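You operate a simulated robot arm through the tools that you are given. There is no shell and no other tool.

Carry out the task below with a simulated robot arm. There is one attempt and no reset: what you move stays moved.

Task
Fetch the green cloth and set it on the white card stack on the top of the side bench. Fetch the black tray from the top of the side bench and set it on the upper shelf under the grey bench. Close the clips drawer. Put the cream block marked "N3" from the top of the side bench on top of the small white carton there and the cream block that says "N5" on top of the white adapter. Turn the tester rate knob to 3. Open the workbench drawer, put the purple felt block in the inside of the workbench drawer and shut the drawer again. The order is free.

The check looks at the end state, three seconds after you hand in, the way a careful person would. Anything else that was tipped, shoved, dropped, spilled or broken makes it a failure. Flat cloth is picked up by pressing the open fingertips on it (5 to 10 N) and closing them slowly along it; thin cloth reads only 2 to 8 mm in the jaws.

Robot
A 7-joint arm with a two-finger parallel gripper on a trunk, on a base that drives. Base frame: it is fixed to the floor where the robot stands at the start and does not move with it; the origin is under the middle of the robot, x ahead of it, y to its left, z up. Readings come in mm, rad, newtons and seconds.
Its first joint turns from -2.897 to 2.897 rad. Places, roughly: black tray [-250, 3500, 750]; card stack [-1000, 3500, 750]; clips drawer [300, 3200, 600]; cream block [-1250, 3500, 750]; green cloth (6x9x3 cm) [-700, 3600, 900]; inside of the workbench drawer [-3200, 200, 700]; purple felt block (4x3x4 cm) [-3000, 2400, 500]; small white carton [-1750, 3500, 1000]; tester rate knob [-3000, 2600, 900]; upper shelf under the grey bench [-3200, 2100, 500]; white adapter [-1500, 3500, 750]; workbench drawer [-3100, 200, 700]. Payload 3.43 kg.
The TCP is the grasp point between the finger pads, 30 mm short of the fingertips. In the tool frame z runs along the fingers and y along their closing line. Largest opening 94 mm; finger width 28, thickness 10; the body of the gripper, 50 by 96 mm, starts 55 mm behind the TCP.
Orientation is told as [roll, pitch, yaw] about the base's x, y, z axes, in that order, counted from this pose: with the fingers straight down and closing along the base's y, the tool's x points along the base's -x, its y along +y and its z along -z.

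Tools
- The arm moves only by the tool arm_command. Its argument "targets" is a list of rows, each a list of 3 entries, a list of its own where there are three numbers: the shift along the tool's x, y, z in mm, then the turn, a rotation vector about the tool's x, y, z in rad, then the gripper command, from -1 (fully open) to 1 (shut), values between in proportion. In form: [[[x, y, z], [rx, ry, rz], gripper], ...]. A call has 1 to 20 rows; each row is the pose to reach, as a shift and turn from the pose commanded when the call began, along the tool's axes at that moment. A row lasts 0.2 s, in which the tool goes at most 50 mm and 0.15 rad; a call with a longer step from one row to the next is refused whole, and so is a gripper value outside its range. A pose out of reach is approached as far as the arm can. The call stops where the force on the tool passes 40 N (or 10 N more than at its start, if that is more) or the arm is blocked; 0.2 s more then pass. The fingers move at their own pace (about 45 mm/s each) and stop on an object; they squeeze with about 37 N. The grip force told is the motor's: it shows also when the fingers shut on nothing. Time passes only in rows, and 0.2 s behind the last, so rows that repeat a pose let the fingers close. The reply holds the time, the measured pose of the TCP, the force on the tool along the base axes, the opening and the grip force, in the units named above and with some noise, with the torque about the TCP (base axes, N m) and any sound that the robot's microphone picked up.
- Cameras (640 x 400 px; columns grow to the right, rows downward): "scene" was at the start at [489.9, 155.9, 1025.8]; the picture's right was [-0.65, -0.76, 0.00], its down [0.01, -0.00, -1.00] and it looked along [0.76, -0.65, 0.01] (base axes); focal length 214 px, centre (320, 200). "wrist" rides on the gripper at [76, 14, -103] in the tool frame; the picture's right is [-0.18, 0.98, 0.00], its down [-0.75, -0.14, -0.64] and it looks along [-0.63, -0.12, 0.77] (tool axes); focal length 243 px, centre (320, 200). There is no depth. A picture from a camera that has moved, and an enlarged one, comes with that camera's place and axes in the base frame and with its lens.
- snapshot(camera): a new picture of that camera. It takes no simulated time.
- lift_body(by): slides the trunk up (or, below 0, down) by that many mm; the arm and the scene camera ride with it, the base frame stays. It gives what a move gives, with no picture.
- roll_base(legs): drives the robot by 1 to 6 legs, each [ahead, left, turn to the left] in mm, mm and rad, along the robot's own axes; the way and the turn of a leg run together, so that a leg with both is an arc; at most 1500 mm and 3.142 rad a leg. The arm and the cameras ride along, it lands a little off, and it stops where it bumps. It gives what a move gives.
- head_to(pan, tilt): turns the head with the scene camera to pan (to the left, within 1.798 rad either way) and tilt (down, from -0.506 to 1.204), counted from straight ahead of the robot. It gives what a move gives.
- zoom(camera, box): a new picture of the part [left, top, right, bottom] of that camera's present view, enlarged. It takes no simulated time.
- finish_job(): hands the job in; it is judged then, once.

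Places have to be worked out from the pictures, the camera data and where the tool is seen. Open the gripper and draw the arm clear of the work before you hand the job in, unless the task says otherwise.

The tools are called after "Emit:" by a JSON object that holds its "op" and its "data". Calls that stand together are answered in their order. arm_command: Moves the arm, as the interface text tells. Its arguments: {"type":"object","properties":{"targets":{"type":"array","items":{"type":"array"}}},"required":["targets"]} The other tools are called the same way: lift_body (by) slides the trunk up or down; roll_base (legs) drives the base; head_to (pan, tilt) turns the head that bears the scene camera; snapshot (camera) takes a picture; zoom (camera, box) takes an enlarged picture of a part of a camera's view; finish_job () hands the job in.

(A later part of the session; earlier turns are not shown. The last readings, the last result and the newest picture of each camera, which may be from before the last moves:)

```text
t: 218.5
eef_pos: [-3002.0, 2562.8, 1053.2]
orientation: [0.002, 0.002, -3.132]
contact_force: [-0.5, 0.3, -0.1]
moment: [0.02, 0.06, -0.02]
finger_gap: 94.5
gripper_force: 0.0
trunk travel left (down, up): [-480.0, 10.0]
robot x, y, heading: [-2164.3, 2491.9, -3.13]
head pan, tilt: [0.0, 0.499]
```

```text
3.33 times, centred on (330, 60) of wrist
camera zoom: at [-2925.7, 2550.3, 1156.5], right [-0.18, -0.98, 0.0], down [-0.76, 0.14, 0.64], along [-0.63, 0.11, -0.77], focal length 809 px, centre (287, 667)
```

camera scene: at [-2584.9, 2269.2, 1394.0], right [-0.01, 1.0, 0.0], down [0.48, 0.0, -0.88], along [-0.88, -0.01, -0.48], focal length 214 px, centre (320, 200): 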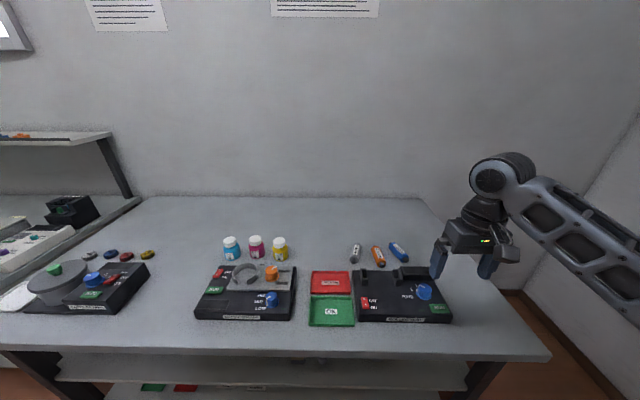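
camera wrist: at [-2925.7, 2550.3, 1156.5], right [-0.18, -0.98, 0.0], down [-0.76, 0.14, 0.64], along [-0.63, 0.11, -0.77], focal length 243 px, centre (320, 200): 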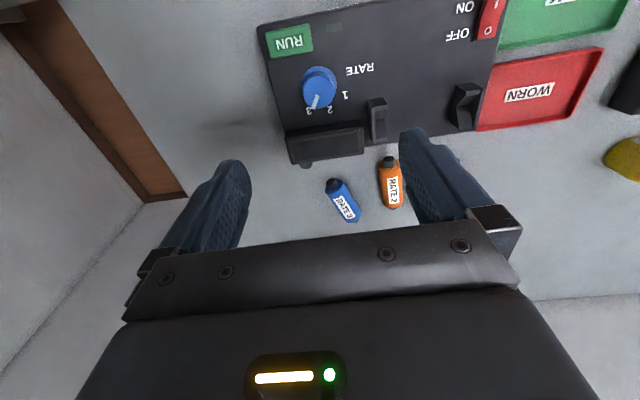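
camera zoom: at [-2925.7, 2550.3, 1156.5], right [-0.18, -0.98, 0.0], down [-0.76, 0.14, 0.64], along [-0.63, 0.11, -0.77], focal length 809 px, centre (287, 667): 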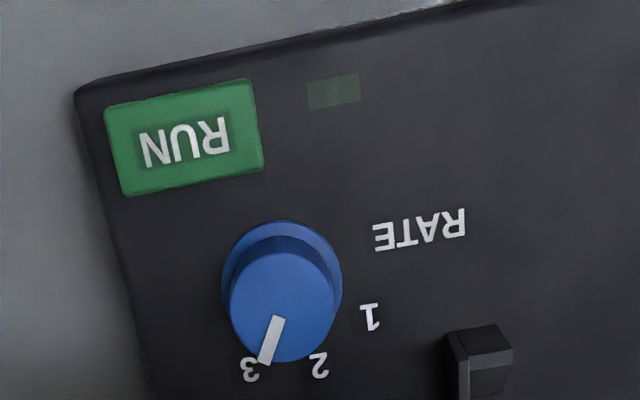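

The pointer now stands at "3" (≈26° vs the mark's ≈29°). Next the purple felt block on the upper shelf: I back off, lower the trunk and look under the bench.

Emit:
{"op": "roll_base", "data": {"legs": [[-260, 0, 0]]}}

Emit:
{"op": "arm_command", "data": {"targets": [[[0, 0, -40], [0, 0, 0], -1], [[0, 0, -80], [0, 0, 0], -1], [[0, 0, -120], [0, 0, 0], -1], [[0, 0, -160], [0, 0, 0], -1], [[0, 0, -200], [0, 0, 0], -1], [[0, 0, -200], [0, 0, 0], -1]]}}

Emit:
{"op": "lift_body", "data": {"by": -415}}

Emit:
{"op": "head_to", "data": {"pan": -0.1, "tilt": 0.45}}

Emit:
{"op": "snapshot", "data": {"camera": "scene"}}

```text
t: 220.4
eef_pos: [-2742.7, 2565.0, 1053.4]
orientation: [0.002, 0.002, -3.136]
contact_force: [-0.1, 0.8, -0.8]
moment: [0.0, -0.01, 0.04]
finger_gap: 93.9
gripper_force: 0.1
trunk travel left (down, up): [-480.0, 10.0]
robot x, y, heading: [-1905.1, 2491.9, -3.131]
head pan, tilt: [0.0, 0.499]
```

```text
t: 221.8
eef_pos: [-2743.0, 2565.6, 1252.8]
orientation: [0.002, 0.002, -3.135]
contact_force: [-0.7, -0.5, 0.6]
moment: [0.0, 0.02, 0.01]
finger_gap: 94.1
gripper_force: 0.2
trunk travel left (down, up): [-480.0, 10.0]
robot x, y, heading: [-1905.1, 2491.0, -3.13]
head pan, tilt: [0.0, 0.499]
```

```text
refused: -415 is not a number from -400 to 400
```

```text
t: 222.4
eef_pos: [-2744.3, 2565.9, 1253.7]
orientation: [0.002, 0.003, -3.136]
contact_force: [-1.3, 0.0, 0.0]
moment: [0.02, 0.0, -0.01]
finger_gap: 94.1
gripper_force: 0.1
trunk travel left (down, up): [-480.0, 10.0]
robot x, y, heading: [-1907.7, 2495.5, -3.134]
head pan, tilt: [-0.099, 0.45]
```

```text
taken
camera scene: at [-2417.0, 2279.8, 1398.5], right [0.09, 1.0, 0.0], down [0.43, -0.04, -0.9], along [-0.9, 0.08, -0.44], focal length 214 px, centre (320, 200)
```

scene: 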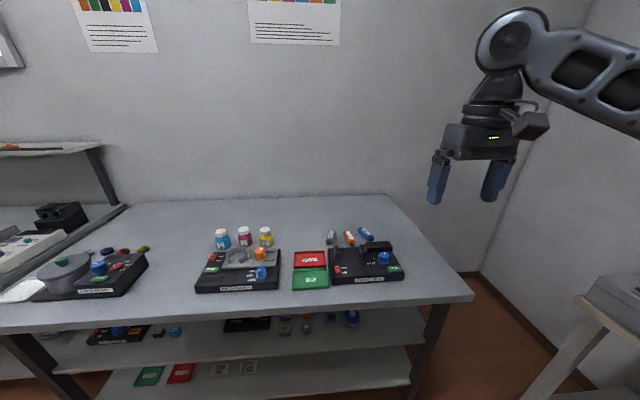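

The trunk step limit is 400 mm; I lower by 400 and look beneath the bench.

Emit:
{"op": "lift_body", "data": {"by": -400}}

Emit:
{"op": "head_to", "data": {"pan": -0.1, "tilt": 0.4}}

Emit:
{"op": "snapshot", "data": {"camera": "scene"}}

Emit:
{"op": "zoom", "data": {"camera": "scene", "box": [200, 180, 440, 330]}}

```text
t: 226.3
eef_pos: [-2744.2, 2564.5, 853.4]
orientation: [0.003, 0.0, -3.134]
contact_force: [-0.7, -0.3, 0.0]
moment: [0.01, -0.01, 0.01]
finger_gap: 94.1
gripper_force: 0.1
trunk travel left (down, up): [-80.0, 410.0]
robot x, y, heading: [-1905.9, 2494.2, -3.131]
head pan, tilt: [-0.099, 0.45]
```

```text
t: 226.9
eef_pos: [-2743.5, 2563.8, 853.0]
orientation: [0.002, 0.002, -3.135]
contact_force: [-0.3, 1.4, 0.2]
moment: [0.01, 0.02, -0.02]
finger_gap: 93.9
gripper_force: 0.0
trunk travel left (down, up): [-80.0, 410.0]
robot x, y, heading: [-1904.6, 2494.5, -3.127]
head pan, tilt: [-0.099, 0.4]
```

```text
taken
camera scene: at [-2417.7, 2279.9, 1003.1], right [0.09, 1.0, 0.0], down [0.39, -0.03, -0.92], along [-0.92, 0.08, -0.39], focal length 214 px, centre (320, 200)
```

scene: 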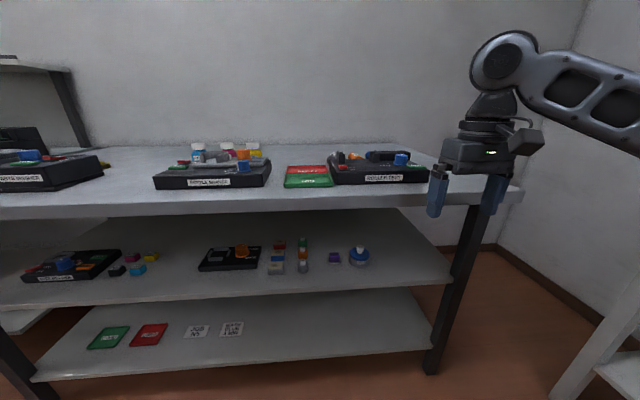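

```text
2.67 times, centred on (320, 255) of scene
camera zoom: at [-2417.7, 2279.9, 1003.1], right [0.09, 1.0, 0.0], down [0.39, -0.03, -0.92], along [-0.92, 0.08, -0.39], focal length 572 px, centre (320, 53)
```

zoom: 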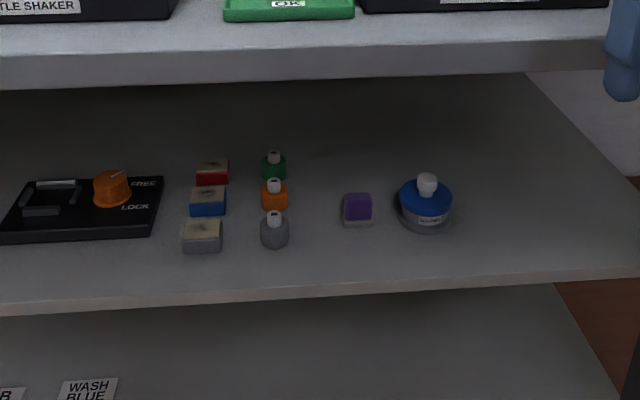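

The purple felt block is on the upper shelf at about (−3050, 2387), shelf ≈478, bench underside ≈755; a blue jar stands 37 mm to its right. I line the robot up in y, then lower the tool in front of the bench with a 0.75 rad forward tilt.

Emit:
{"op": "roll_base", "data": {"legs": [[0, 175, 0]]}}

Emit:
{"op": "arm_command", "data": {"targets": [[[0, 0, 35], [0, -0.1, 0], -0.6], [[0, 0, 70], [0, -0.2, 0], -0.3], [[0, 0, 105], [0, -0.3, 0], -0.234], [[0, 0, 140], [0, -0.4, 0], -0.234], [[0, 0, 175], [0, -0.5, 0], -0.234], [[0, 0, 210], [0, -0.6, 0], -0.234], [[0, 0, 245], [0, -0.7, 0], -0.234], [[0, 0, 280], [0, -0.75, 0], -0.234], [[0, 0, 290], [0, -0.75, 0], -0.234], [[0, 0, 290], [0, -0.75, 0], -0.234]]}}

Emit:
{"op": "snapshot", "data": {"camera": "wrist"}}

Emit:
{"op": "snapshot", "data": {"camera": "scene"}}

```text
t: 228.4
eef_pos: [-2735.0, 2385.5, 853.7]
orientation: [0.001, 0.002, -3.089]
contact_force: [0.6, -0.7, 0.0]
moment: [0.07, -0.03, 0.0]
finger_gap: 94.0
gripper_force: 0.1
trunk travel left (down, up): [-80.0, 410.0]
robot x, y, heading: [-1890.3, 2347.4, -3.088]
head pan, tilt: [-0.099, 0.4]
```

```text
t: 230.6
eef_pos: [-2733.9, 2383.8, 561.6]
orientation: [0.002, -0.749, -3.091]
contact_force: [0.8, 0.3, 0.5]
moment: [0.02, -0.01, 0.01]
finger_gap: 58.0
gripper_force: 0.1
trunk travel left (down, up): [-80.0, 410.0]
robot x, y, heading: [-1895.7, 2351.8, -3.091]
head pan, tilt: [-0.099, 0.4]
```

```text
taken
camera wrist: at [-2608.3, 2377.3, 585.7], right [-0.08, -0.99, 0.13], down [-0.12, 0.14, 0.98], along [-0.99, 0.07, -0.13], focal length 243 px, centre (320, 200)
```

wrist: 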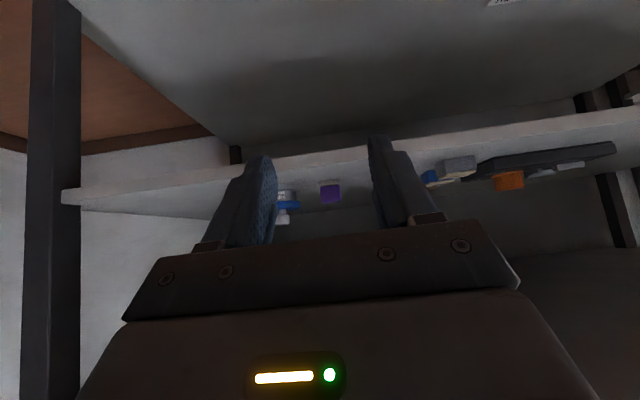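

```text
taken
camera scene: at [-2395.4, 2114.5, 1003.3], right [0.04, 1.0, 0.0], down [0.39, -0.02, -0.92], along [-0.92, 0.04, -0.39], focal length 214 px, centre (320, 200)
```

scene: 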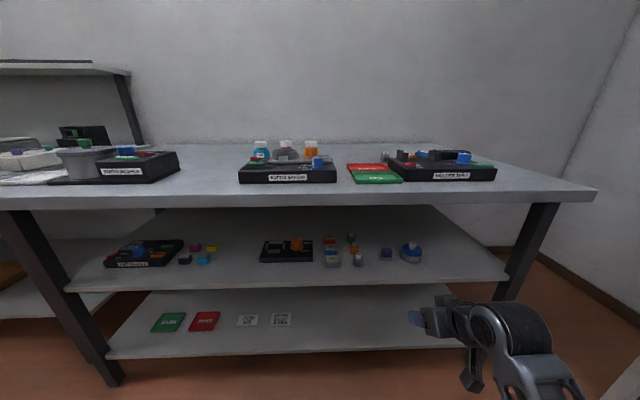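

Emit:
{"op": "zoom", "data": {"camera": "wrist", "box": [250, 130, 410, 230]}}

Emit:
{"op": "zoom", "data": {"camera": "scene", "box": [310, 215, 450, 300]}}

```text
4.00 times, centred on (330, 180) of wrist
camera zoom: at [-2608.3, 2377.3, 585.7], right [-0.08, -0.99, 0.13], down [-0.12, 0.14, 0.98], along [-0.99, 0.07, -0.13], focal length 970 px, centre (280, 280)
```

zoom: 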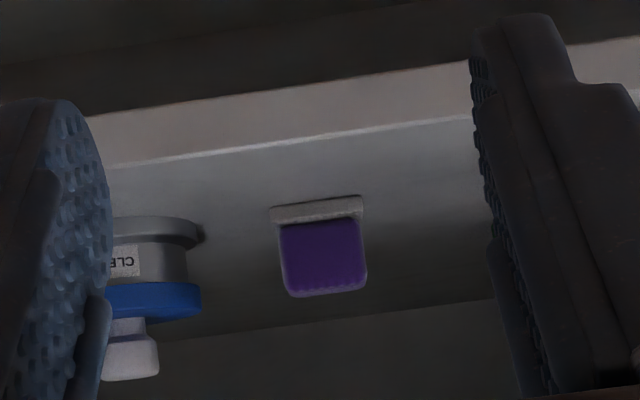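

```text
4.57 times, centred on (380, 258) of scene
camera zoom: at [-2395.4, 2114.5, 1003.3], right [0.04, 1.0, 0.0], down [0.39, -0.02, -0.92], along [-0.92, 0.04, -0.39], focal length 980 px, centre (46, -63)
```

zoom: 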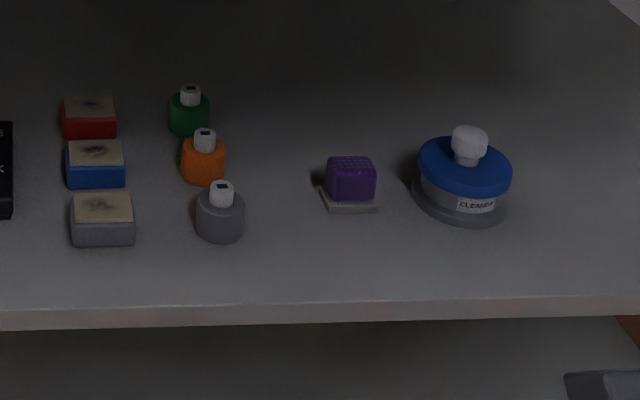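

Refined: shelf top ≈500 with front edge x≈−2915; the block stands at x≈−3034, y≈2386, z 500–540 (purple part ≈39 mm wide). I straighten the heading and roll 190 mm nearer.

Emit:
{"op": "roll_base", "data": {"legs": [[0, 0, -0.05], [190, 45, 0]]}}

Emit:
{"op": "snapshot", "data": {"camera": "wrist"}}

Emit:
{"op": "zoom", "data": {"camera": "scene", "box": [320, 200, 540, 340]}}

```text
t: 231.3
eef_pos: [-2731.3, 2398.3, 562.7]
orientation: [0.001, -0.749, -3.103]
contact_force: [-0.9, -0.2, 1.3]
moment: [0.01, -0.03, -0.06]
finger_gap: 58.1
gripper_force: 0.0
trunk travel left (down, up): [-80.0, 410.0]
robot x, y, heading: [-1894.3, 2349.6, -3.101]
head pan, tilt: [-0.099, 0.4]
stopped in leg 1: the robot was blocked; the commanded pose is now the measured one
```

```text
taken
camera wrist: at [-2604.7, 2389.8, 585.6], right [-0.1, -0.99, 0.13], down [-0.12, 0.14, 0.98], along [-0.99, 0.08, -0.13], focal length 243 px, centre (320, 200)
```

wrist: 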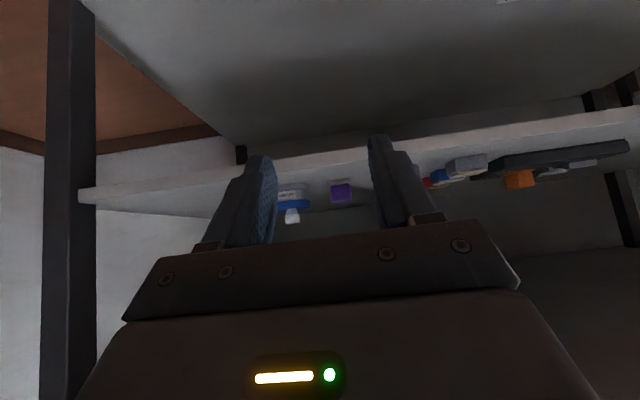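

```text
2.86 times, centred on (430, 270) of scene
camera zoom: at [-2395.0, 2124.5, 1003.2], right [0.06, 1.0, 0.0], down [0.39, -0.02, -0.92], along [-0.92, 0.05, -0.39], focal length 613 px, centre (6, 0)
```

zoom: 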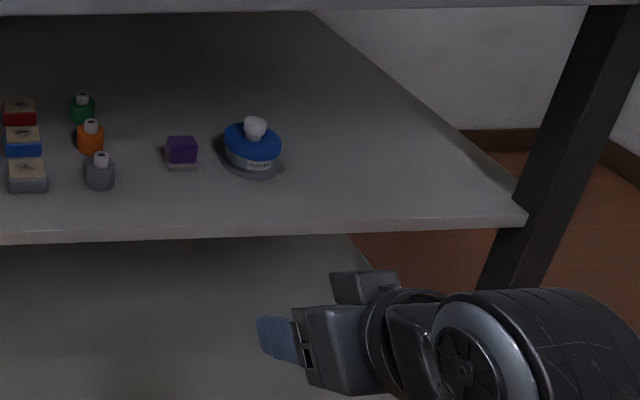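

The turn was blocked: my rear left is probably against the island's end (the earlier strafe had nudged it too). I go straight ahead first, away from it, then correct the heading.

Emit:
{"op": "roll_base", "data": {"legs": [[150, 0, 0]]}}

Emit:
{"op": "roll_base", "data": {"legs": [[0, 40, -0.04]]}}

Emit:
{"op": "snapshot", "data": {"camera": "wrist"}}

Emit:
{"op": "head_to", "data": {"pan": 1.79, "tilt": 0.6}}

Emit:
{"op": "snapshot", "data": {"camera": "scene"}}

```text
t: 232.7
eef_pos: [-2858.6, 2388.6, 562.4]
orientation: [0.001, -0.748, -3.093]
contact_force: [-0.6, 0.7, -0.2]
moment: [0.0, 0.01, -0.02]
finger_gap: 57.9
gripper_force: 0.1
trunk travel left (down, up): [-80.0, 410.0]
robot x, y, heading: [-2015.7, 2351.2, -3.088]
head pan, tilt: [-0.099, 0.4]
stopped in leg 1: the robot was blocked; the commanded pose is now the measured one
```

```text
t: 233.8
eef_pos: [-2851.4, 2382.0, 562.9]
orientation: [0.0, -0.749, -3.088]
contact_force: [0.0, 0.2, 0.2]
moment: [-0.03, 0.01, 0.04]
finger_gap: 58.1
gripper_force: 0.2
trunk travel left (down, up): [-80.0, 410.0]
robot x, y, heading: [-2008.7, 2349.7, -3.082]
head pan, tilt: [-0.099, 0.4]
stopped in leg 1: the robot was blocked; the commanded pose is now the measured one
```

```text
taken
camera wrist: at [-2724.3, 2375.0, 585.7], right [-0.08, -0.99, 0.13], down [-0.12, 0.13, 0.98], along [-0.99, 0.06, -0.13], focal length 243 px, centre (320, 200)
```

wrist: 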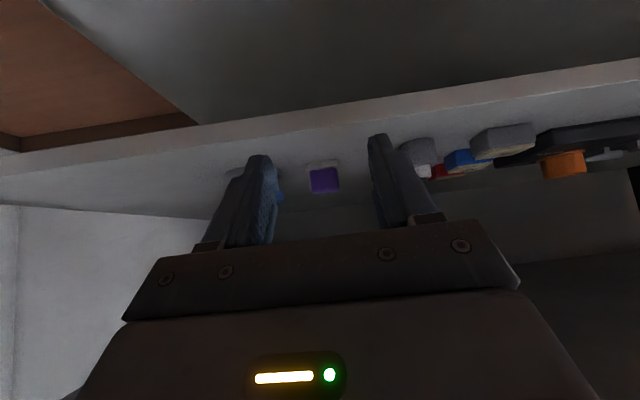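

```text
t: 235.6
eef_pos: [-2849.4, 2380.6, 561.6]
orientation: [0.0, -0.75, -3.088]
contact_force: [0.5, -0.5, -0.1]
moment: [-0.03, 0.01, 0.0]
finger_gap: 57.8
gripper_force: 0.1
trunk travel left (down, up): [-80.0, 410.0]
robot x, y, heading: [-2008.9, 2351.5, -3.084]
head pan, tilt: [1.791, 0.6]
```

```text
taken
camera scene: at [-2393.3, 2023.9, 985.0], right [-0.96, -0.28, 0.0], down [-0.16, 0.54, -0.83], along [0.23, -0.79, -0.56], focal length 214 px, centre (320, 200)
```

scene: 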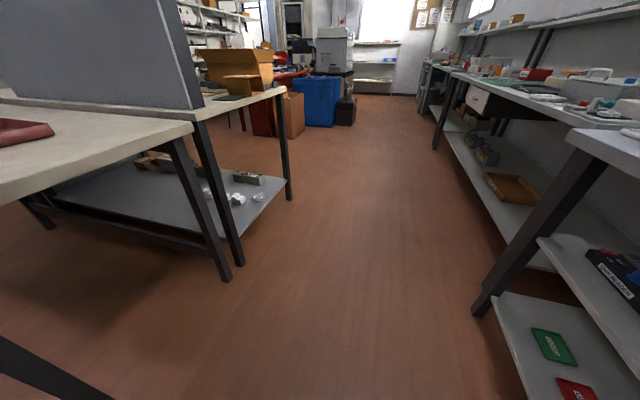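

Something is still blocking. I look to the right side and down to find out what the robot touches.

Emit:
{"op": "head_to", "data": {"pan": -1.2, "tilt": 0.7}}

Emit:
{"op": "snapshot", "data": {"camera": "scene"}}

Emit:
{"op": "head_to", "data": {"pan": -1.79, "tilt": 0.7}}

Emit:
{"op": "snapshot", "data": {"camera": "scene"}}

Emit:
{"op": "head_to", "data": {"pan": -0.6, "tilt": 0.8}}

Emit:
{"op": "snapshot", "data": {"camera": "scene"}}

```text
t: 238.2
eef_pos: [-2851.2, 2381.5, 562.4]
orientation: [0.001, -0.75, -3.087]
contact_force: [-0.3, -0.1, -0.1]
moment: [0.01, -0.01, 0.02]
finger_gap: 58.1
gripper_force: 0.0
trunk travel left (down, up): [-80.0, 410.0]
robot x, y, heading: [-2007.2, 2349.2, -3.081]
head pan, tilt: [-1.201, 0.7]
```

```text
taken
camera scene: at [-2453.1, 2186.1, 976.3], right [0.91, 0.42, 0.0], down [0.27, -0.59, -0.76], along [-0.32, 0.7, -0.64], focal length 214 px, centre (320, 200)
```

scene: 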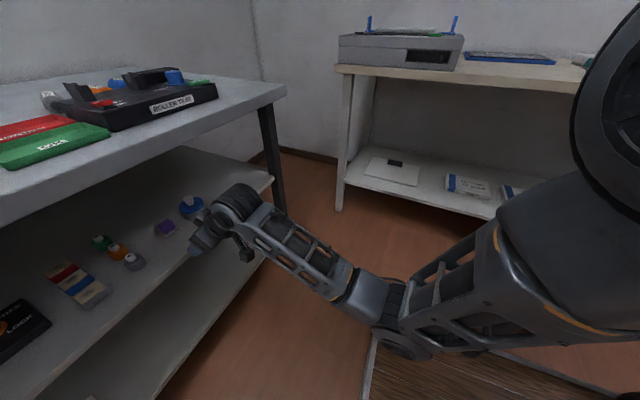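

```text
t: 239.2
eef_pos: [-2850.6, 2380.7, 562.2]
orientation: [-0.001, -0.749, -3.087]
contact_force: [-0.4, 0.3, -0.3]
moment: [-0.01, 0.02, 0.02]
finger_gap: 58.0
gripper_force: 0.0
trunk travel left (down, up): [-80.0, 410.0]
robot x, y, heading: [-2006.5, 2345.9, -3.087]
head pan, tilt: [-1.791, 0.7]
```

```text
taken
camera scene: at [-2404.2, 2192.7, 976.3], right [0.99, -0.16, 0.0], down [-0.1, -0.64, -0.76], along [0.12, 0.76, -0.64], focal length 214 px, centre (320, 200)
```

scene: 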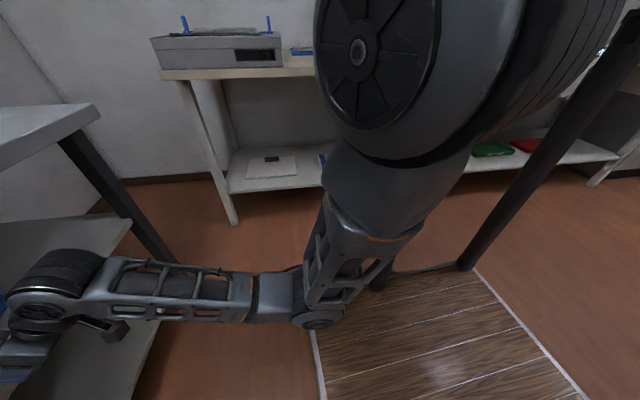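

```text
t: 240.6
eef_pos: [-2850.3, 2381.6, 562.6]
orientation: [0.002, -0.75, -3.088]
contact_force: [0.4, 0.1, -0.4]
moment: [-0.02, -0.02, -0.01]
finger_gap: 58.2
gripper_force: 0.1
trunk travel left (down, up): [-80.0, 410.0]
robot x, y, heading: [-2012.4, 2350.9, -3.084]
head pan, tilt: [-0.6, 0.799]
```

```text
taken
camera scene: at [-2486.8, 2150.4, 968.1], right [0.52, 0.86, 0.0], down [0.61, -0.37, -0.7], along [-0.6, 0.36, -0.72], focal length 214 px, centre (320, 200)
```

scene: 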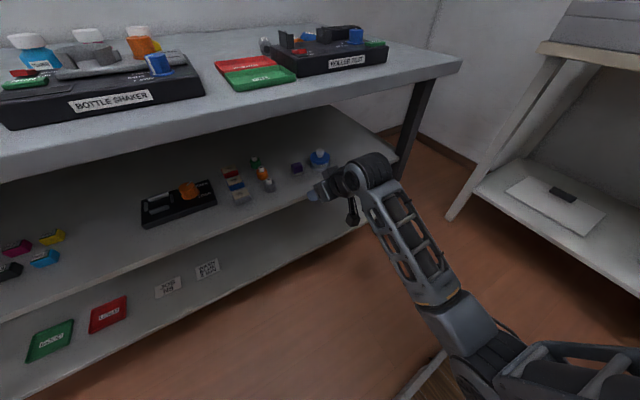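

The robot stands on a low deck; nothing obvious touches. I test with a small move ahead.

Emit:
{"op": "roll_base", "data": {"legs": [[40, 0, 0]]}}

Emit:
{"op": "roll_base", "data": {"legs": [[0, 0, -0.03]]}}

```text
t: 241.5
eef_pos: [-2890.8, 2380.7, 562.1]
orientation: [0.002, -0.748, -3.086]
contact_force: [0.2, 0.1, 0.1]
moment: [0.0, 0.03, 0.02]
finger_gap: 58.0
gripper_force: 0.0
trunk travel left (down, up): [-80.0, 410.0]
robot x, y, heading: [-2049.3, 2349.0, -3.082]
head pan, tilt: [-0.6, 0.799]
```

```text
t: 242.2
eef_pos: [-2884.0, 2403.2, 561.9]
orientation: [0.002, -0.748, -3.107]
contact_force: [0.0, 0.0, -0.3]
moment: [0.01, 0.01, 0.03]
finger_gap: 58.1
gripper_force: 0.1
trunk travel left (down, up): [-80.0, 410.0]
robot x, y, heading: [-2043.2, 2350.0, -3.103]
head pan, tilt: [-0.6, 0.799]
```

It's the island's end rubbing my rear left side; further ahead I'll be clear of it. I roll ahead 75 mm more (tips stay above the shelf, short of the block).

Emit:
{"op": "roll_base", "data": {"legs": [[78, 0, 0]]}}

Emit:
{"op": "roll_base", "data": {"legs": [[0, 0, -0.03]]}}

Emit:
{"op": "snapshot", "data": {"camera": "wrist"}}

Emit:
{"op": "snapshot", "data": {"camera": "scene"}}

```text
t: 243.3
eef_pos: [-2962.8, 2402.2, 562.2]
orientation: [0.0, -0.747, -3.106]
contact_force: [0.2, 0.0, 0.6]
moment: [0.0, -0.02, 0.0]
finger_gap: 58.1
gripper_force: 0.1
trunk travel left (down, up): [-80.0, 410.0]
robot x, y, heading: [-2122.1, 2355.2, -3.101]
head pan, tilt: [-0.6, 0.799]
```

```text
t: 244.1
eef_pos: [-2958.3, 2413.5, 562.9]
orientation: [0.0, -0.752, -3.116]
contact_force: [0.2, 0.8, -0.6]
moment: [0.01, 0.03, 0.01]
finger_gap: 58.3
gripper_force: 0.2
trunk travel left (down, up): [-80.0, 410.0]
robot x, y, heading: [-2119.4, 2356.7, -3.11]
head pan, tilt: [-0.6, 0.799]
stopped in leg 1: the robot was blocked; the commanded pose is now the measured one
```

```text
taken
camera wrist: at [-2833.9, 2403.7, 585.7], right [-0.11, -0.99, 0.13], down [-0.12, 0.14, 0.98], along [-0.99, 0.09, -0.13], focal length 243 px, centre (320, 200)
```

wrist: 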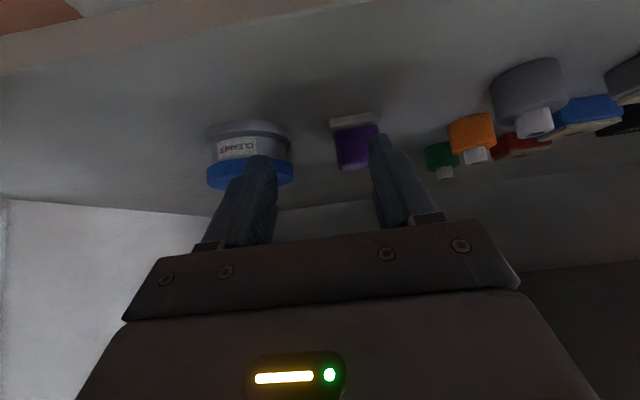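

```text
taken
camera scene: at [-2602.5, 2172.4, 968.1], right [0.54, 0.84, 0.0], down [0.6, -0.39, -0.7], along [-0.59, 0.38, -0.72], focal length 214 px, centre (320, 200)
```

scene: 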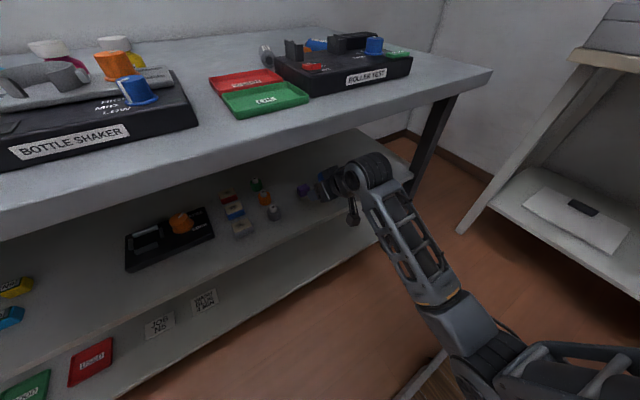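

Base heading is fine as it is; I use the arm. The block's centre line is y≈2386. I shift left and down first, then go in.

Emit:
{"op": "arm_command", "data": {"targets": [[[8, 14, 9], [0, 0, 0], -0.234], [[16, 27, 19], [0, 0, 0], -0.234], [[16, 27, 19], [0, 0, 0], -0.234]]}}

Emit:
{"op": "snapshot", "data": {"camera": "wrist"}}

```text
t: 244.8
eef_pos: [-2960.3, 2386.0, 538.6]
orientation: [0.0, -0.751, -3.113]
contact_force: [-0.2, -0.1, 0.3]
moment: [0.01, 0.02, -0.02]
finger_gap: 57.7
gripper_force: 0.1
trunk travel left (down, up): [-80.0, 410.0]
robot x, y, heading: [-2119.4, 2354.7, -3.11]
head pan, tilt: [-0.6, 0.799]
```

```text
taken
camera wrist: at [-2835.0, 2376.1, 560.9], right [-0.11, -0.99, 0.13], down [-0.12, 0.14, 0.98], along [-0.99, 0.09, -0.13], focal length 243 px, centre (320, 200)
```

wrist: 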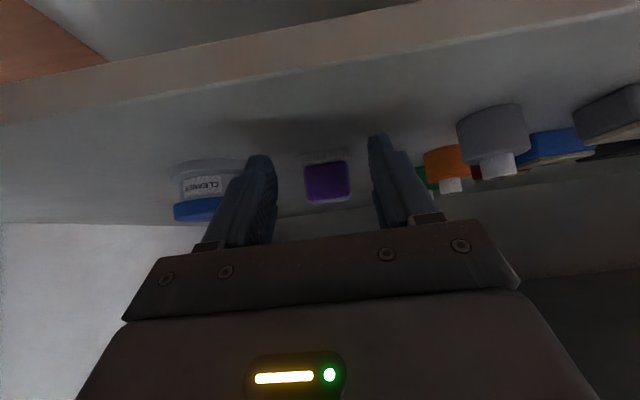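

Centred. I move straight in 52 mm.

Emit:
{"op": "arm_command", "data": {"targets": [[[-10, 0, 9], [0, 0, 0], -0.234], [[-20, -1, 18], [0, 0, 0], -0.234], [[-29, -1, 27], [0, 0, 0], -0.234], [[-38, -1, 35.5], [0, 0, 0], -0.234], [[-38, -1, 35.5], [0, 0, 0], -0.234]]}}

Emit:
{"op": "snapshot", "data": {"camera": "wrist"}}

Emit:
{"op": "zoom", "data": {"camera": "scene", "box": [220, 130, 420, 260]}}

```text
t: 246.1
eef_pos: [-3013.0, 2385.6, 537.7]
orientation: [-0.001, -0.75, -3.115]
contact_force: [0.3, 0.1, -0.6]
moment: [0.06, -0.01, 0.03]
finger_gap: 58.2
gripper_force: 0.2
trunk travel left (down, up): [-80.0, 410.0]
robot x, y, heading: [-2120.4, 2356.4, -3.105]
head pan, tilt: [-0.6, 0.799]
```

```text
taken
camera wrist: at [-2887.1, 2376.3, 560.8], right [-0.11, -0.99, 0.13], down [-0.12, 0.14, 0.98], along [-0.99, 0.09, -0.13], focal length 243 px, centre (320, 200)
```

wrist: 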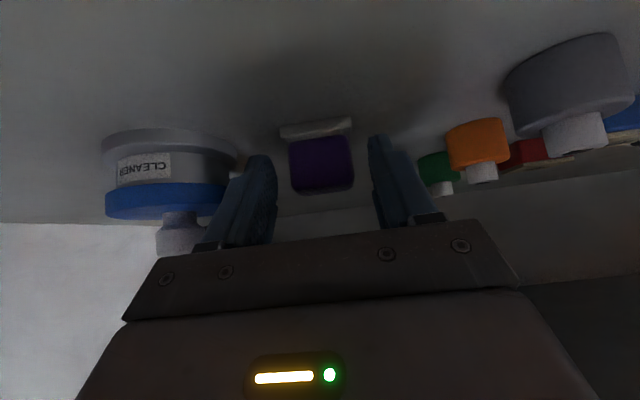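

```text
3.08 times, centred on (320, 195) of scene
camera zoom: at [-2602.5, 2172.4, 968.1], right [0.54, 0.84, 0.0], down [0.6, -0.39, -0.7], along [-0.59, 0.38, -0.72], focal length 660 px, centre (320, 215)
```

zoom: 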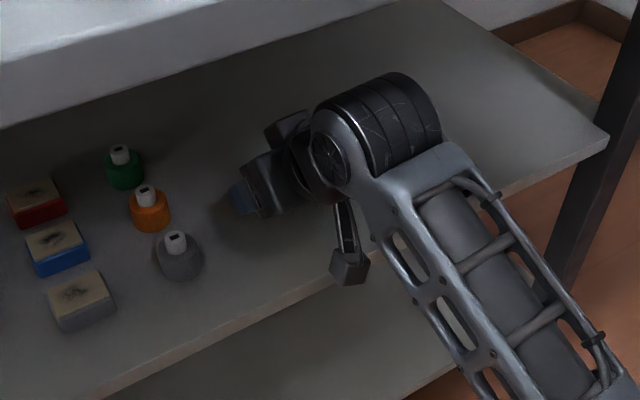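

The fingertips only just overlap the block's front; I go 13 mm further in and close.

Emit:
{"op": "arm_command", "data": {"targets": [[[-5, 0, 4.5], [0, 0, 0], -0.234], [[-9.5, 0, 9], [0, 0, 0], -0.234], [[-9.5, 0, 9], [0, 0, 0], 0], [[-9.5, 0, 9], [0, 0, 0], 0.3], [[-9.5, 0, 9], [0, 0, 0], 1], [[-9.5, 0, 9], [0, 0, 0], 1], [[-9.5, 0, 9], [0, 0, 0], 1]]}}

Emit:
{"op": "snapshot", "data": {"camera": "wrist"}}

```text
t: 247.7
eef_pos: [-3025.6, 2385.7, 538.8]
orientation: [0.0, -0.75, -3.114]
contact_force: [0.5, 0.6, 2.0]
moment: [0.1, 0.05, -0.02]
finger_gap: 39.1
gripper_force: 36.6
trunk travel left (down, up): [-80.0, 410.0]
robot x, y, heading: [-2120.0, 2360.6, -3.11]
head pan, tilt: [-0.6, 0.799]
```

```text
taken
camera wrist: at [-2899.9, 2376.1, 561.2], right [-0.11, -0.99, 0.13], down [-0.12, 0.14, 0.98], along [-0.99, 0.09, -0.13], focal length 243 px, centre (320, 200)
```

wrist: 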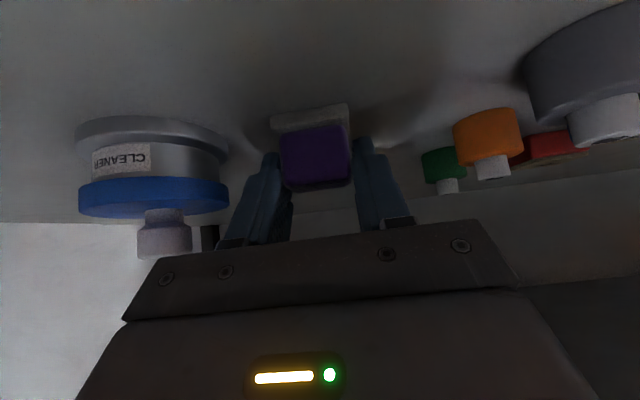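

Gripped (39.1 mm). I lift just 6 mm (the wrist is close beneath the bench edge) and draw it straight out.

Emit:
{"op": "arm_command", "data": {"targets": [[[-4, 0, -4.4], [0, 0, 0], 1], [[10, 0.5, -18], [0, 0, 0], 1], [[30, 1, -40], [0, 0, 0], 1], [[58, 2, -68], [0, 0, 0], 1], [[87, 3, -97], [0, 0, 0], 1], [[116, 4, -126], [0, 0, 0], 1], [[145, 5, -155], [0, 0, 0], 1], [[174, 6, -184], [0, 0, 0], 1], [[174, 6, -184], [0, 0, 0], 1]]}}

Emit:
{"op": "snapshot", "data": {"camera": "wrist"}}

Emit:
{"op": "snapshot", "data": {"camera": "scene"}}

```text
t: 249.7
eef_pos: [-2771.7, 2388.5, 554.0]
orientation: [-0.001, -0.75, -3.112]
contact_force: [-1.1, 0.0, 0.1]
moment: [-0.01, 0.01, 0.0]
finger_gap: 39.6
gripper_force: 37.3
trunk travel left (down, up): [-80.0, 410.0]
robot x, y, heading: [-2118.3, 2358.7, -3.111]
head pan, tilt: [-0.6, 0.799]
```

```text
taken
camera wrist: at [-2646.1, 2377.6, 577.0], right [-0.11, -0.99, 0.13], down [-0.12, 0.14, 0.98], along [-0.99, 0.09, -0.13], focal length 243 px, centre (320, 200)
```

wrist: 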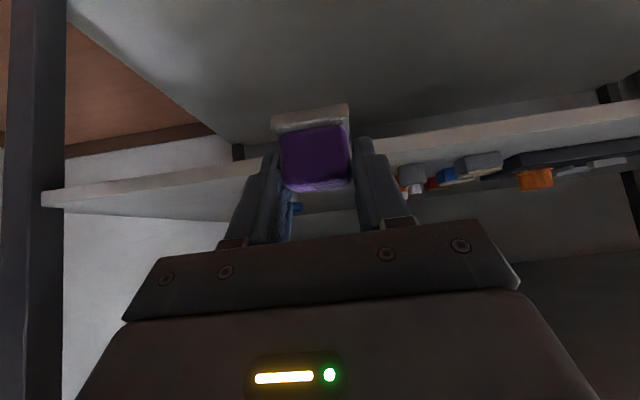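

```text
taken
camera scene: at [-2602.5, 2172.4, 968.1], right [0.54, 0.84, 0.0], down [0.6, -0.39, -0.7], along [-0.59, 0.38, -0.72], focal length 214 px, centre (320, 200)
```

scene: 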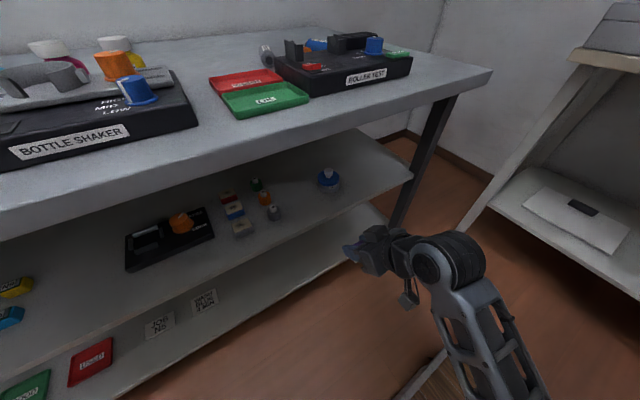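

The felt block is in hand. Now I bring the tool back upright and high, and look along the lane toward the workbench (−y).

Emit:
{"op": "arm_command", "data": {"targets": [[[-25, 0, -27], [0, 0.1, 0], 1], [[-50, 0, -54], [0, 0.2, 0], 1], [[-75, 0, -81], [0, 0.3, 0], 1], [[-98, 0, -110], [0, 0.4, 0], 1], [[-121, 0, -140], [0, 0.5, 0], 1], [[-144, 0, -170], [0, 0.6, 0], 1], [[-167, 0, -200], [0, 0.7, 0], 1], [[-190, 0, -230], [0, 0.75, 0], 1], [[-205, 0, -265], [0, 0.75, 0], 1], [[-205, 0, -265], [0, 0.75, 0], 1]]}}

Emit:
{"op": "head_to", "data": {"pan": 1.5, "tilt": 0.2}}

Emit:
{"op": "snapshot", "data": {"camera": "scene"}}

Emit:
{"op": "zoom", "data": {"camera": "scene", "box": [320, 120, 640, 320]}}

```text
t: 251.8
eef_pos: [-2741.2, 2388.9, 887.7]
orientation: [-0.003, 0.001, -3.118]
contact_force: [-1.8, -3.7, -1.3]
moment: [0.29, -0.09, -0.01]
finger_gap: 39.3
gripper_force: 36.9
out of reach, approached as far as the arm can: row 3, 4, 5, 6
trunk travel left (down, up): [-80.0, 410.0]
robot x, y, heading: [-2119.7, 2355.2, -3.111]
head pan, tilt: [-0.6, 0.799]
```

```text
t: 253.8
eef_pos: [-2740.2, 2391.4, 886.0]
orientation: [0.004, 0.002, -3.131]
contact_force: [0.1, -0.3, 0.0]
moment: [0.01, 0.03, -0.01]
finger_gap: 39.2
gripper_force: 37.0
trunk travel left (down, up): [-80.0, 410.0]
robot x, y, heading: [-2119.8, 2354.8, -3.112]
head pan, tilt: [1.499, 0.201]
```

```text
taken
camera scene: at [-2538.2, 2035.9, 1021.7], right [-1.0, 0.04, 0.0], down [0.01, 0.2, -0.98], along [-0.04, -0.98, -0.2], focal length 214 px, centre (320, 200)
```

scene: 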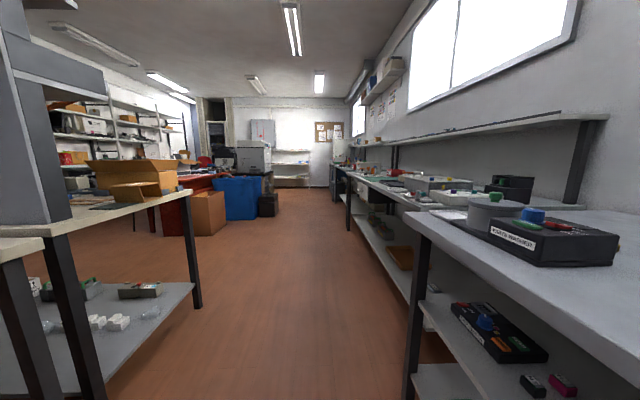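

```text
2.00 times, centred on (480, 220) of scene
camera zoom: at [-2538.2, 2035.9, 1021.7], right [-1.0, 0.04, 0.0], down [0.01, 0.2, -0.98], along [-0.04, -0.98, -0.2], focal length 429 px, centre (0, 160)
```

zoom: 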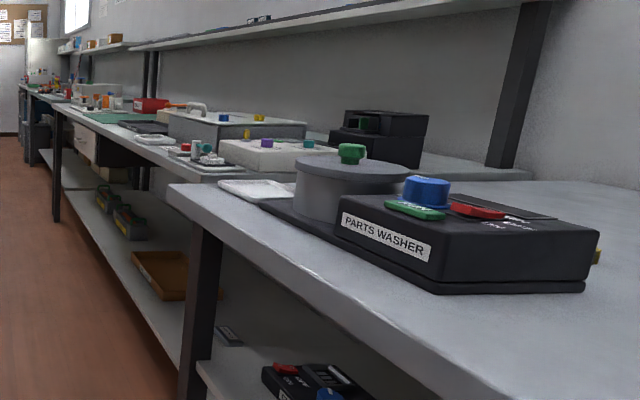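

The lane is about 1.15 m wide (x −2915…−1766). I centre the robot at x≈−2220 and strafe left toward the workbench drawer at y≈200.

Emit:
{"op": "roll_base", "data": {"legs": [[95, 0, 0], [0, 0, -0.03]]}}

Emit:
{"op": "roll_base", "data": {"legs": [[0, 700, 0]]}}

Emit:
{"op": "head_to", "data": {"pan": 0.8, "tilt": 0.35}}

Emit:
{"op": "snapshot", "data": {"camera": "scene"}}

```text
t: 255.3
eef_pos: [-2834.2, 2402.2, 887.6]
orientation: [0.0, 0.0, 3.14]
contact_force: [0.8, -0.1, -0.3]
moment: [-0.03, -0.01, 0.0]
finger_gap: 39.2
gripper_force: 37.3
trunk travel left (down, up): [-80.0, 410.0]
robot x, y, heading: [-2216.8, 2355.0, -3.137]
head pan, tilt: [1.499, 0.201]
```

```text
t: 259.2
eef_pos: [-2832.7, 1696.4, 887.0]
orientation: [0.001, -0.001, 3.139]
contact_force: [0.4, -0.7, 0.0]
moment: [0.0, 0.03, -0.03]
finger_gap: 39.1
gripper_force: 36.7
trunk travel left (down, up): [-80.0, 410.0]
robot x, y, heading: [-2215.0, 1650.8, -3.132]
head pan, tilt: [1.499, 0.201]
```

```text
t: 260.3
eef_pos: [-2833.5, 1696.5, 887.3]
orientation: [0.002, -0.001, 3.14]
contact_force: [0.6, -0.1, -0.2]
moment: [0.03, 0.01, -0.02]
finger_gap: 38.8
gripper_force: 37.2
trunk travel left (down, up): [-80.0, 410.0]
robot x, y, heading: [-2213.6, 1649.5, -3.131]
head pan, tilt: [0.799, 0.351]
```

```text
taken
camera scene: at [-2699.6, 1364.8, 1007.7], right [-0.72, 0.69, 0.0], down [0.24, 0.25, -0.94], along [-0.65, -0.68, -0.34], focal length 214 px, centre (320, 200)
```

scene: 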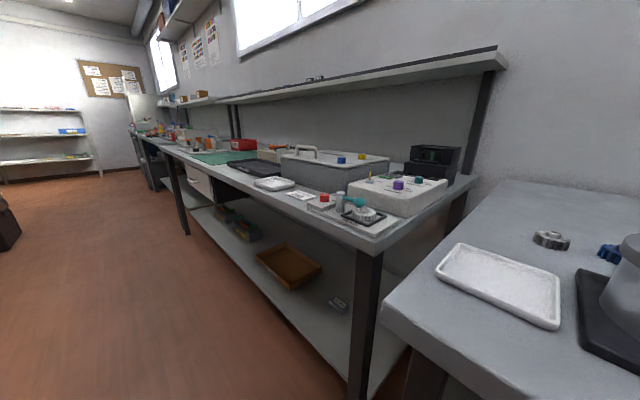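

Emit:
{"op": "roll_base", "data": {"legs": [[0, 1250, 0]]}}

Emit:
{"op": "head_to", "data": {"pan": 0.2, "tilt": 0.45}}

Emit:
{"op": "snapshot", "data": {"camera": "scene"}}

Emit:
{"op": "snapshot", "data": {"camera": "wrist"}}

```text
t: 266.6
eef_pos: [-2833.3, 444.1, 887.9]
orientation: [0.0, 0.001, 3.131]
contact_force: [-0.7, -0.1, -0.9]
moment: [-0.01, 0.03, 0.01]
finger_gap: 39.1
gripper_force: 37.3
trunk travel left (down, up): [-80.0, 410.0]
robot x, y, heading: [-2214.9, 392.8, 3.13]
head pan, tilt: [0.799, 0.351]
```

```text
t: 267.6
eef_pos: [-2833.0, 443.1, 887.7]
orientation: [0.0, 0.002, 3.132]
contact_force: [-0.5, -0.6, -0.1]
moment: [-0.03, 0.01, 0.0]
finger_gap: 39.0
gripper_force: 37.1
trunk travel left (down, up): [-80.0, 410.0]
robot x, y, heading: [-2214.8, 390.4, 3.139]
head pan, tilt: [0.201, 0.45]
```

```text
taken
camera scene: at [-2727.8, 159.8, 998.5], right [-0.2, 0.98, 0.0], down [0.43, 0.09, -0.9], along [-0.88, -0.18, -0.44], focal length 214 px, centre (320, 200)
```

scene: 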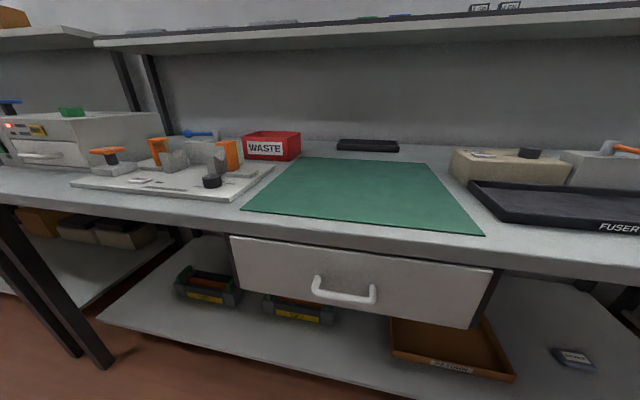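

```text
taken
camera wrist: at [-2758.2, 429.5, 990.2], right [-0.19, -0.98, 0.0], down [-0.75, 0.15, 0.64], along [-0.63, 0.12, -0.77], focal length 243 px, centre (320, 200)
```

wrist: 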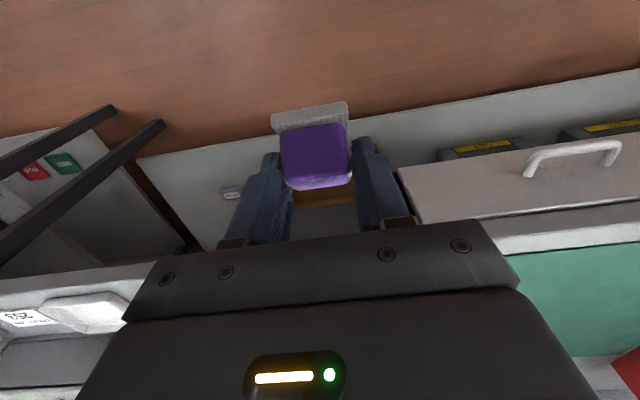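

The drawer's handle is at about (−2971, 148, 714). I'll park the felt block on the free green mat, open the drawer, then put it in. I strafe left 200 mm and look again.

Emit:
{"op": "roll_base", "data": {"legs": [[0, 215, 0.005]]}}

Emit:
{"op": "head_to", "data": {"pan": -0.2, "tilt": 0.5}}

Emit:
{"op": "snapshot", "data": {"camera": "scene"}}

Emit:
{"op": "snapshot", "data": {"camera": "wrist"}}

```text
t: 269.3
eef_pos: [-2834.7, 225.4, 888.4]
orientation: [0.001, -0.001, 3.135]
contact_force: [-0.7, -0.4, -0.2]
moment: [0.0, 0.05, 0.0]
finger_gap: 39.2
gripper_force: 36.6
trunk travel left (down, up): [-80.0, 410.0]
robot x, y, heading: [-2210.7, 178.1, 3.134]
head pan, tilt: [0.201, 0.45]
```

```text
t: 270.2
eef_pos: [-2835.2, 225.1, 887.8]
orientation: [0.0, 0.0, 3.135]
contact_force: [-0.3, -0.9, -0.5]
moment: [0.04, 0.01, 0.0]
finger_gap: 38.7
gripper_force: 36.5
trunk travel left (down, up): [-80.0, 410.0]
robot x, y, heading: [-2212.8, 174.9, 3.141]
head pan, tilt: [-0.201, 0.499]
```

```text
taken
camera scene: at [-2726.7, -21.9, 994.0], right [0.2, 0.98, 0.0], down [0.47, -0.1, -0.88], along [-0.86, 0.18, -0.48], focal length 214 px, centre (320, 200)
```

scene: 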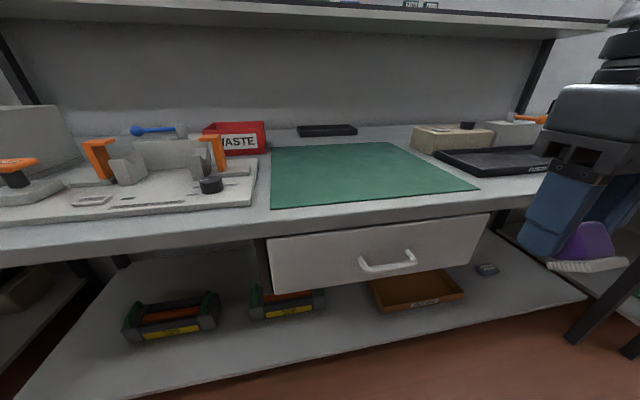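

```text
taken
camera wrist: at [-2759.0, 211.2, 990.2], right [-0.19, -0.98, 0.0], down [-0.75, 0.15, 0.64], along [-0.63, 0.12, -0.77], focal length 243 px, centre (320, 200)
```

wrist: 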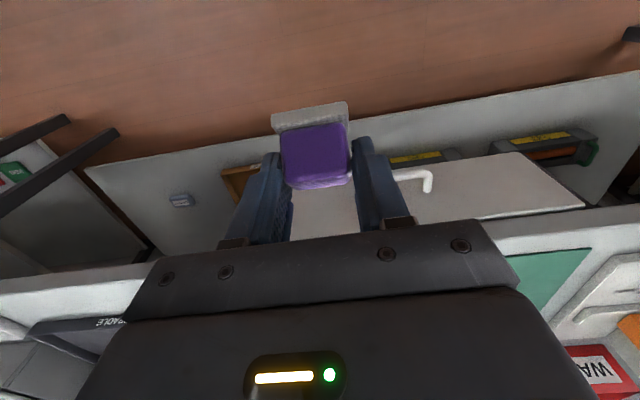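

The block is held at a 0.75 rad tilt, so I set it down with the same tilt on the mat near the bench front. First I go above the mat at z≈900.

Emit:
{"op": "arm_command", "data": {"targets": [[[-30, -5, -8], [0, -0.1, 0], 1], [[-60, -10, -12], [0, -0.2, 0], 1], [[-90, -15, -12], [0, -0.3, 0], 1], [[-120, -20, -12], [0, -0.4, 0], 1], [[-150, -25, -12], [0, -0.5, 0], 1], [[-180, -30, -12], [0, -0.6, 0], 1], [[-210, -34, -12], [0, -0.7, 0], 1], [[-235, -37, -12], [0, -0.75, 0], 1], [[-235, -37, -12], [0, -0.75, 0], 1]]}}

Emit:
{"op": "snapshot", "data": {"camera": "scene"}}

Emit:
{"op": "snapshot", "data": {"camera": "wrist"}}

```text
t: 272.2
eef_pos: [-3070.8, 264.2, 899.0]
orientation: [0.0, -0.749, 3.137]
contact_force: [0.0, 0.2, -0.6]
moment: [0.0, 0.0, 0.02]
finger_gap: 39.1
gripper_force: 36.6
trunk travel left (down, up): [-80.0, 410.0]
robot x, y, heading: [-2216.2, 178.4, 3.138]
head pan, tilt: [-0.201, 0.499]
```

```text
taken
camera scene: at [-2726.7, -21.8, 994.0], right [0.2, 0.98, 0.0], down [0.47, -0.1, -0.88], along [-0.86, 0.18, -0.48], focal length 214 px, centre (320, 200)
```

scene: 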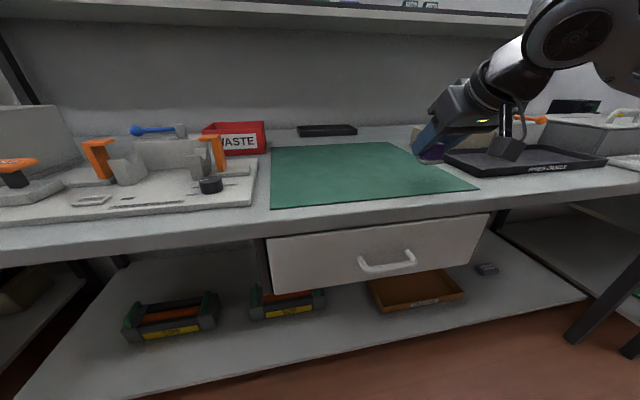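

```text
taken
camera wrist: at [-2944.6, 250.0, 922.0], right [-0.14, -0.98, 0.13], down [-0.11, 0.14, 0.98], along [-0.98, 0.12, -0.13], focal length 243 px, centre (320, 200)
```

wrist: 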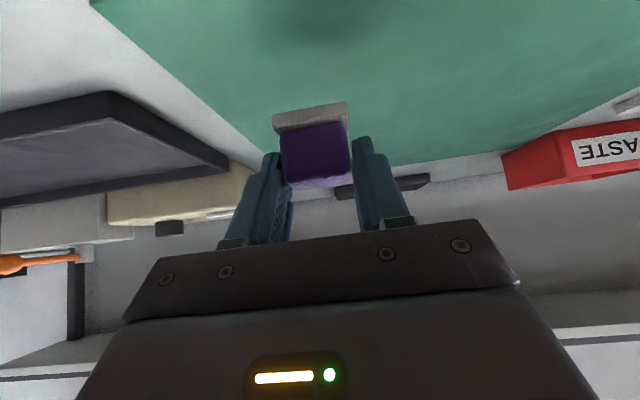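

Emit:
{"op": "arm_command", "data": {"targets": [[[10, 0, 11], [0, 0, 0], 1], [[20, 0, 22], [0, 0, 0], 1], [[27, 0, 29], [0, 0, 0], 1], [[30.7, 0, 33], [0, 0, 0], 1], [[34, 0, 36.6], [0, 0, 0], 1], [[34, 0, 36.6], [0, 0, 0], 1]]}}

Emit:
{"op": "zoom", "data": {"camera": "scene", "box": [360, 110, 540, 220]}}

```text
t: 273.2
eef_pos: [-3070.2, 263.4, 863.1]
orientation: [-0.001, -0.767, 3.14]
contact_force: [7.5, -1.5, 18.0]
moment: [0.06, -0.51, -0.01]
finger_gap: 39.0
gripper_force: 36.7
trunk travel left (down, up): [-80.0, 410.0]
robot x, y, heading: [-2216.8, 175.9, 3.14]
head pan, tilt: [-0.201, 0.499]
stopped in row 4: the force on the tool passed its limit at 46 N (the readings are from after the stop); the commanded pose is now the measured one
```

```text
3.56 times, centred on (450, 165) of scene
camera zoom: at [-2726.1, -21.9, 994.3], right [0.2, 0.98, 0.0], down [0.47, -0.1, -0.88], along [-0.86, 0.18, -0.48], focal length 763 px, centre (-142, 324)
```

zoom: 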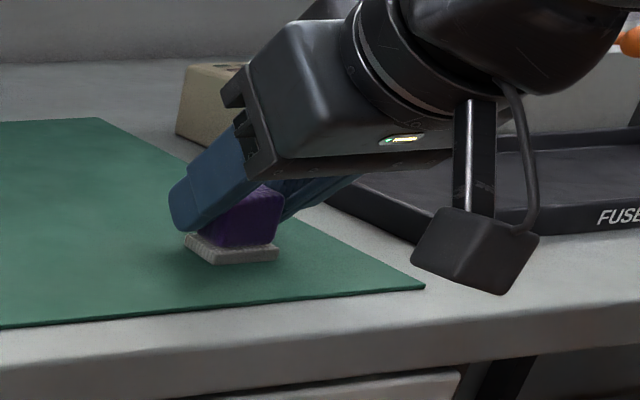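

Contact: the block stands flat on the mat (surface ≈824). I release and back away along the tool axis.

Emit:
{"op": "arm_command", "data": {"targets": [[[-1, 0, -1.5], [0, 0, 0], 0.5], [[-1, 0, -1.5], [0, 0, 0], -0.1], [[-1, 0, -1.5], [0, 0, 0], -0.3], [[-1, 0, -1.5], [0, 0, 0], -0.3], [[-1, 0, -20], [0, 0, 0], -0.3], [[-1, 0, -55], [0, 0, 0], -0.3], [[-1, 0, -90], [0, 0, 0], -0.3], [[-1, 0, -130], [0, 0, 0], -0.3], [[-1, 0, -130], [0, 0, 0], -0.3]]}}

Emit:
{"op": "zoom", "data": {"camera": "scene", "box": [300, 110, 540, 260]}}

Emit:
{"op": "snapshot", "data": {"camera": "wrist"}}

```text
t: 275.2
eef_pos: [-2980.5, 263.7, 954.5]
orientation: [-0.001, -0.762, 3.137]
contact_force: [-0.2, -0.5, 0.5]
moment: [0.01, -0.01, -0.02]
finger_gap: 61.0
gripper_force: 0.1
trunk travel left (down, up): [-80.0, 410.0]
robot x, y, heading: [-2216.3, 177.2, 3.141]
head pan, tilt: [-0.201, 0.499]
```

```text
2.67 times, centred on (420, 185) of scene
camera zoom: at [-2726.6, -21.8, 994.0], right [0.2, 0.98, 0.0], down [0.47, -0.1, -0.88], along [-0.86, 0.18, -0.48], focal length 572 px, centre (53, 240)
```

zoom: 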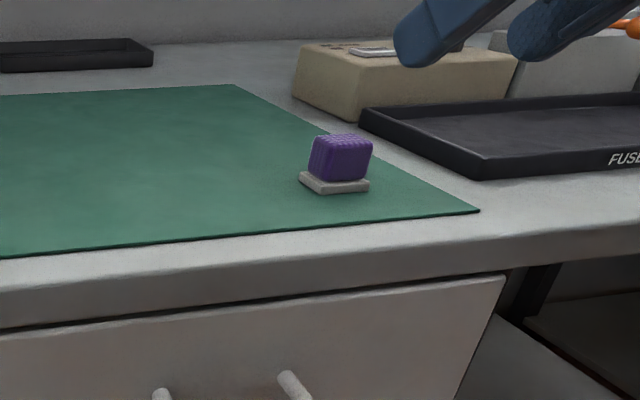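

```text
taken
camera wrist: at [-2854.9, 249.7, 976.8], right [-0.14, -0.98, 0.13], down [-0.1, 0.14, 0.98], along [-0.99, 0.12, -0.12], focal length 243 px, centre (320, 200)
```

wrist: 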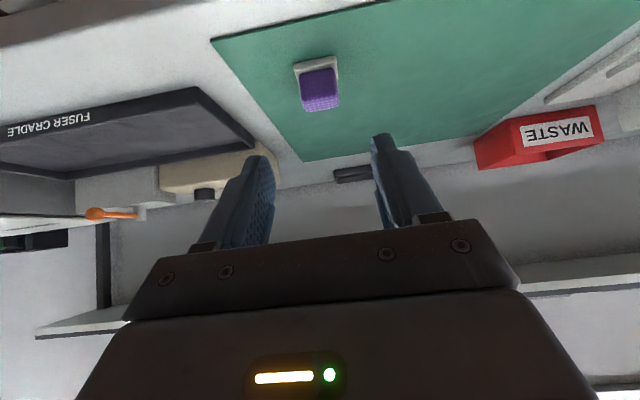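

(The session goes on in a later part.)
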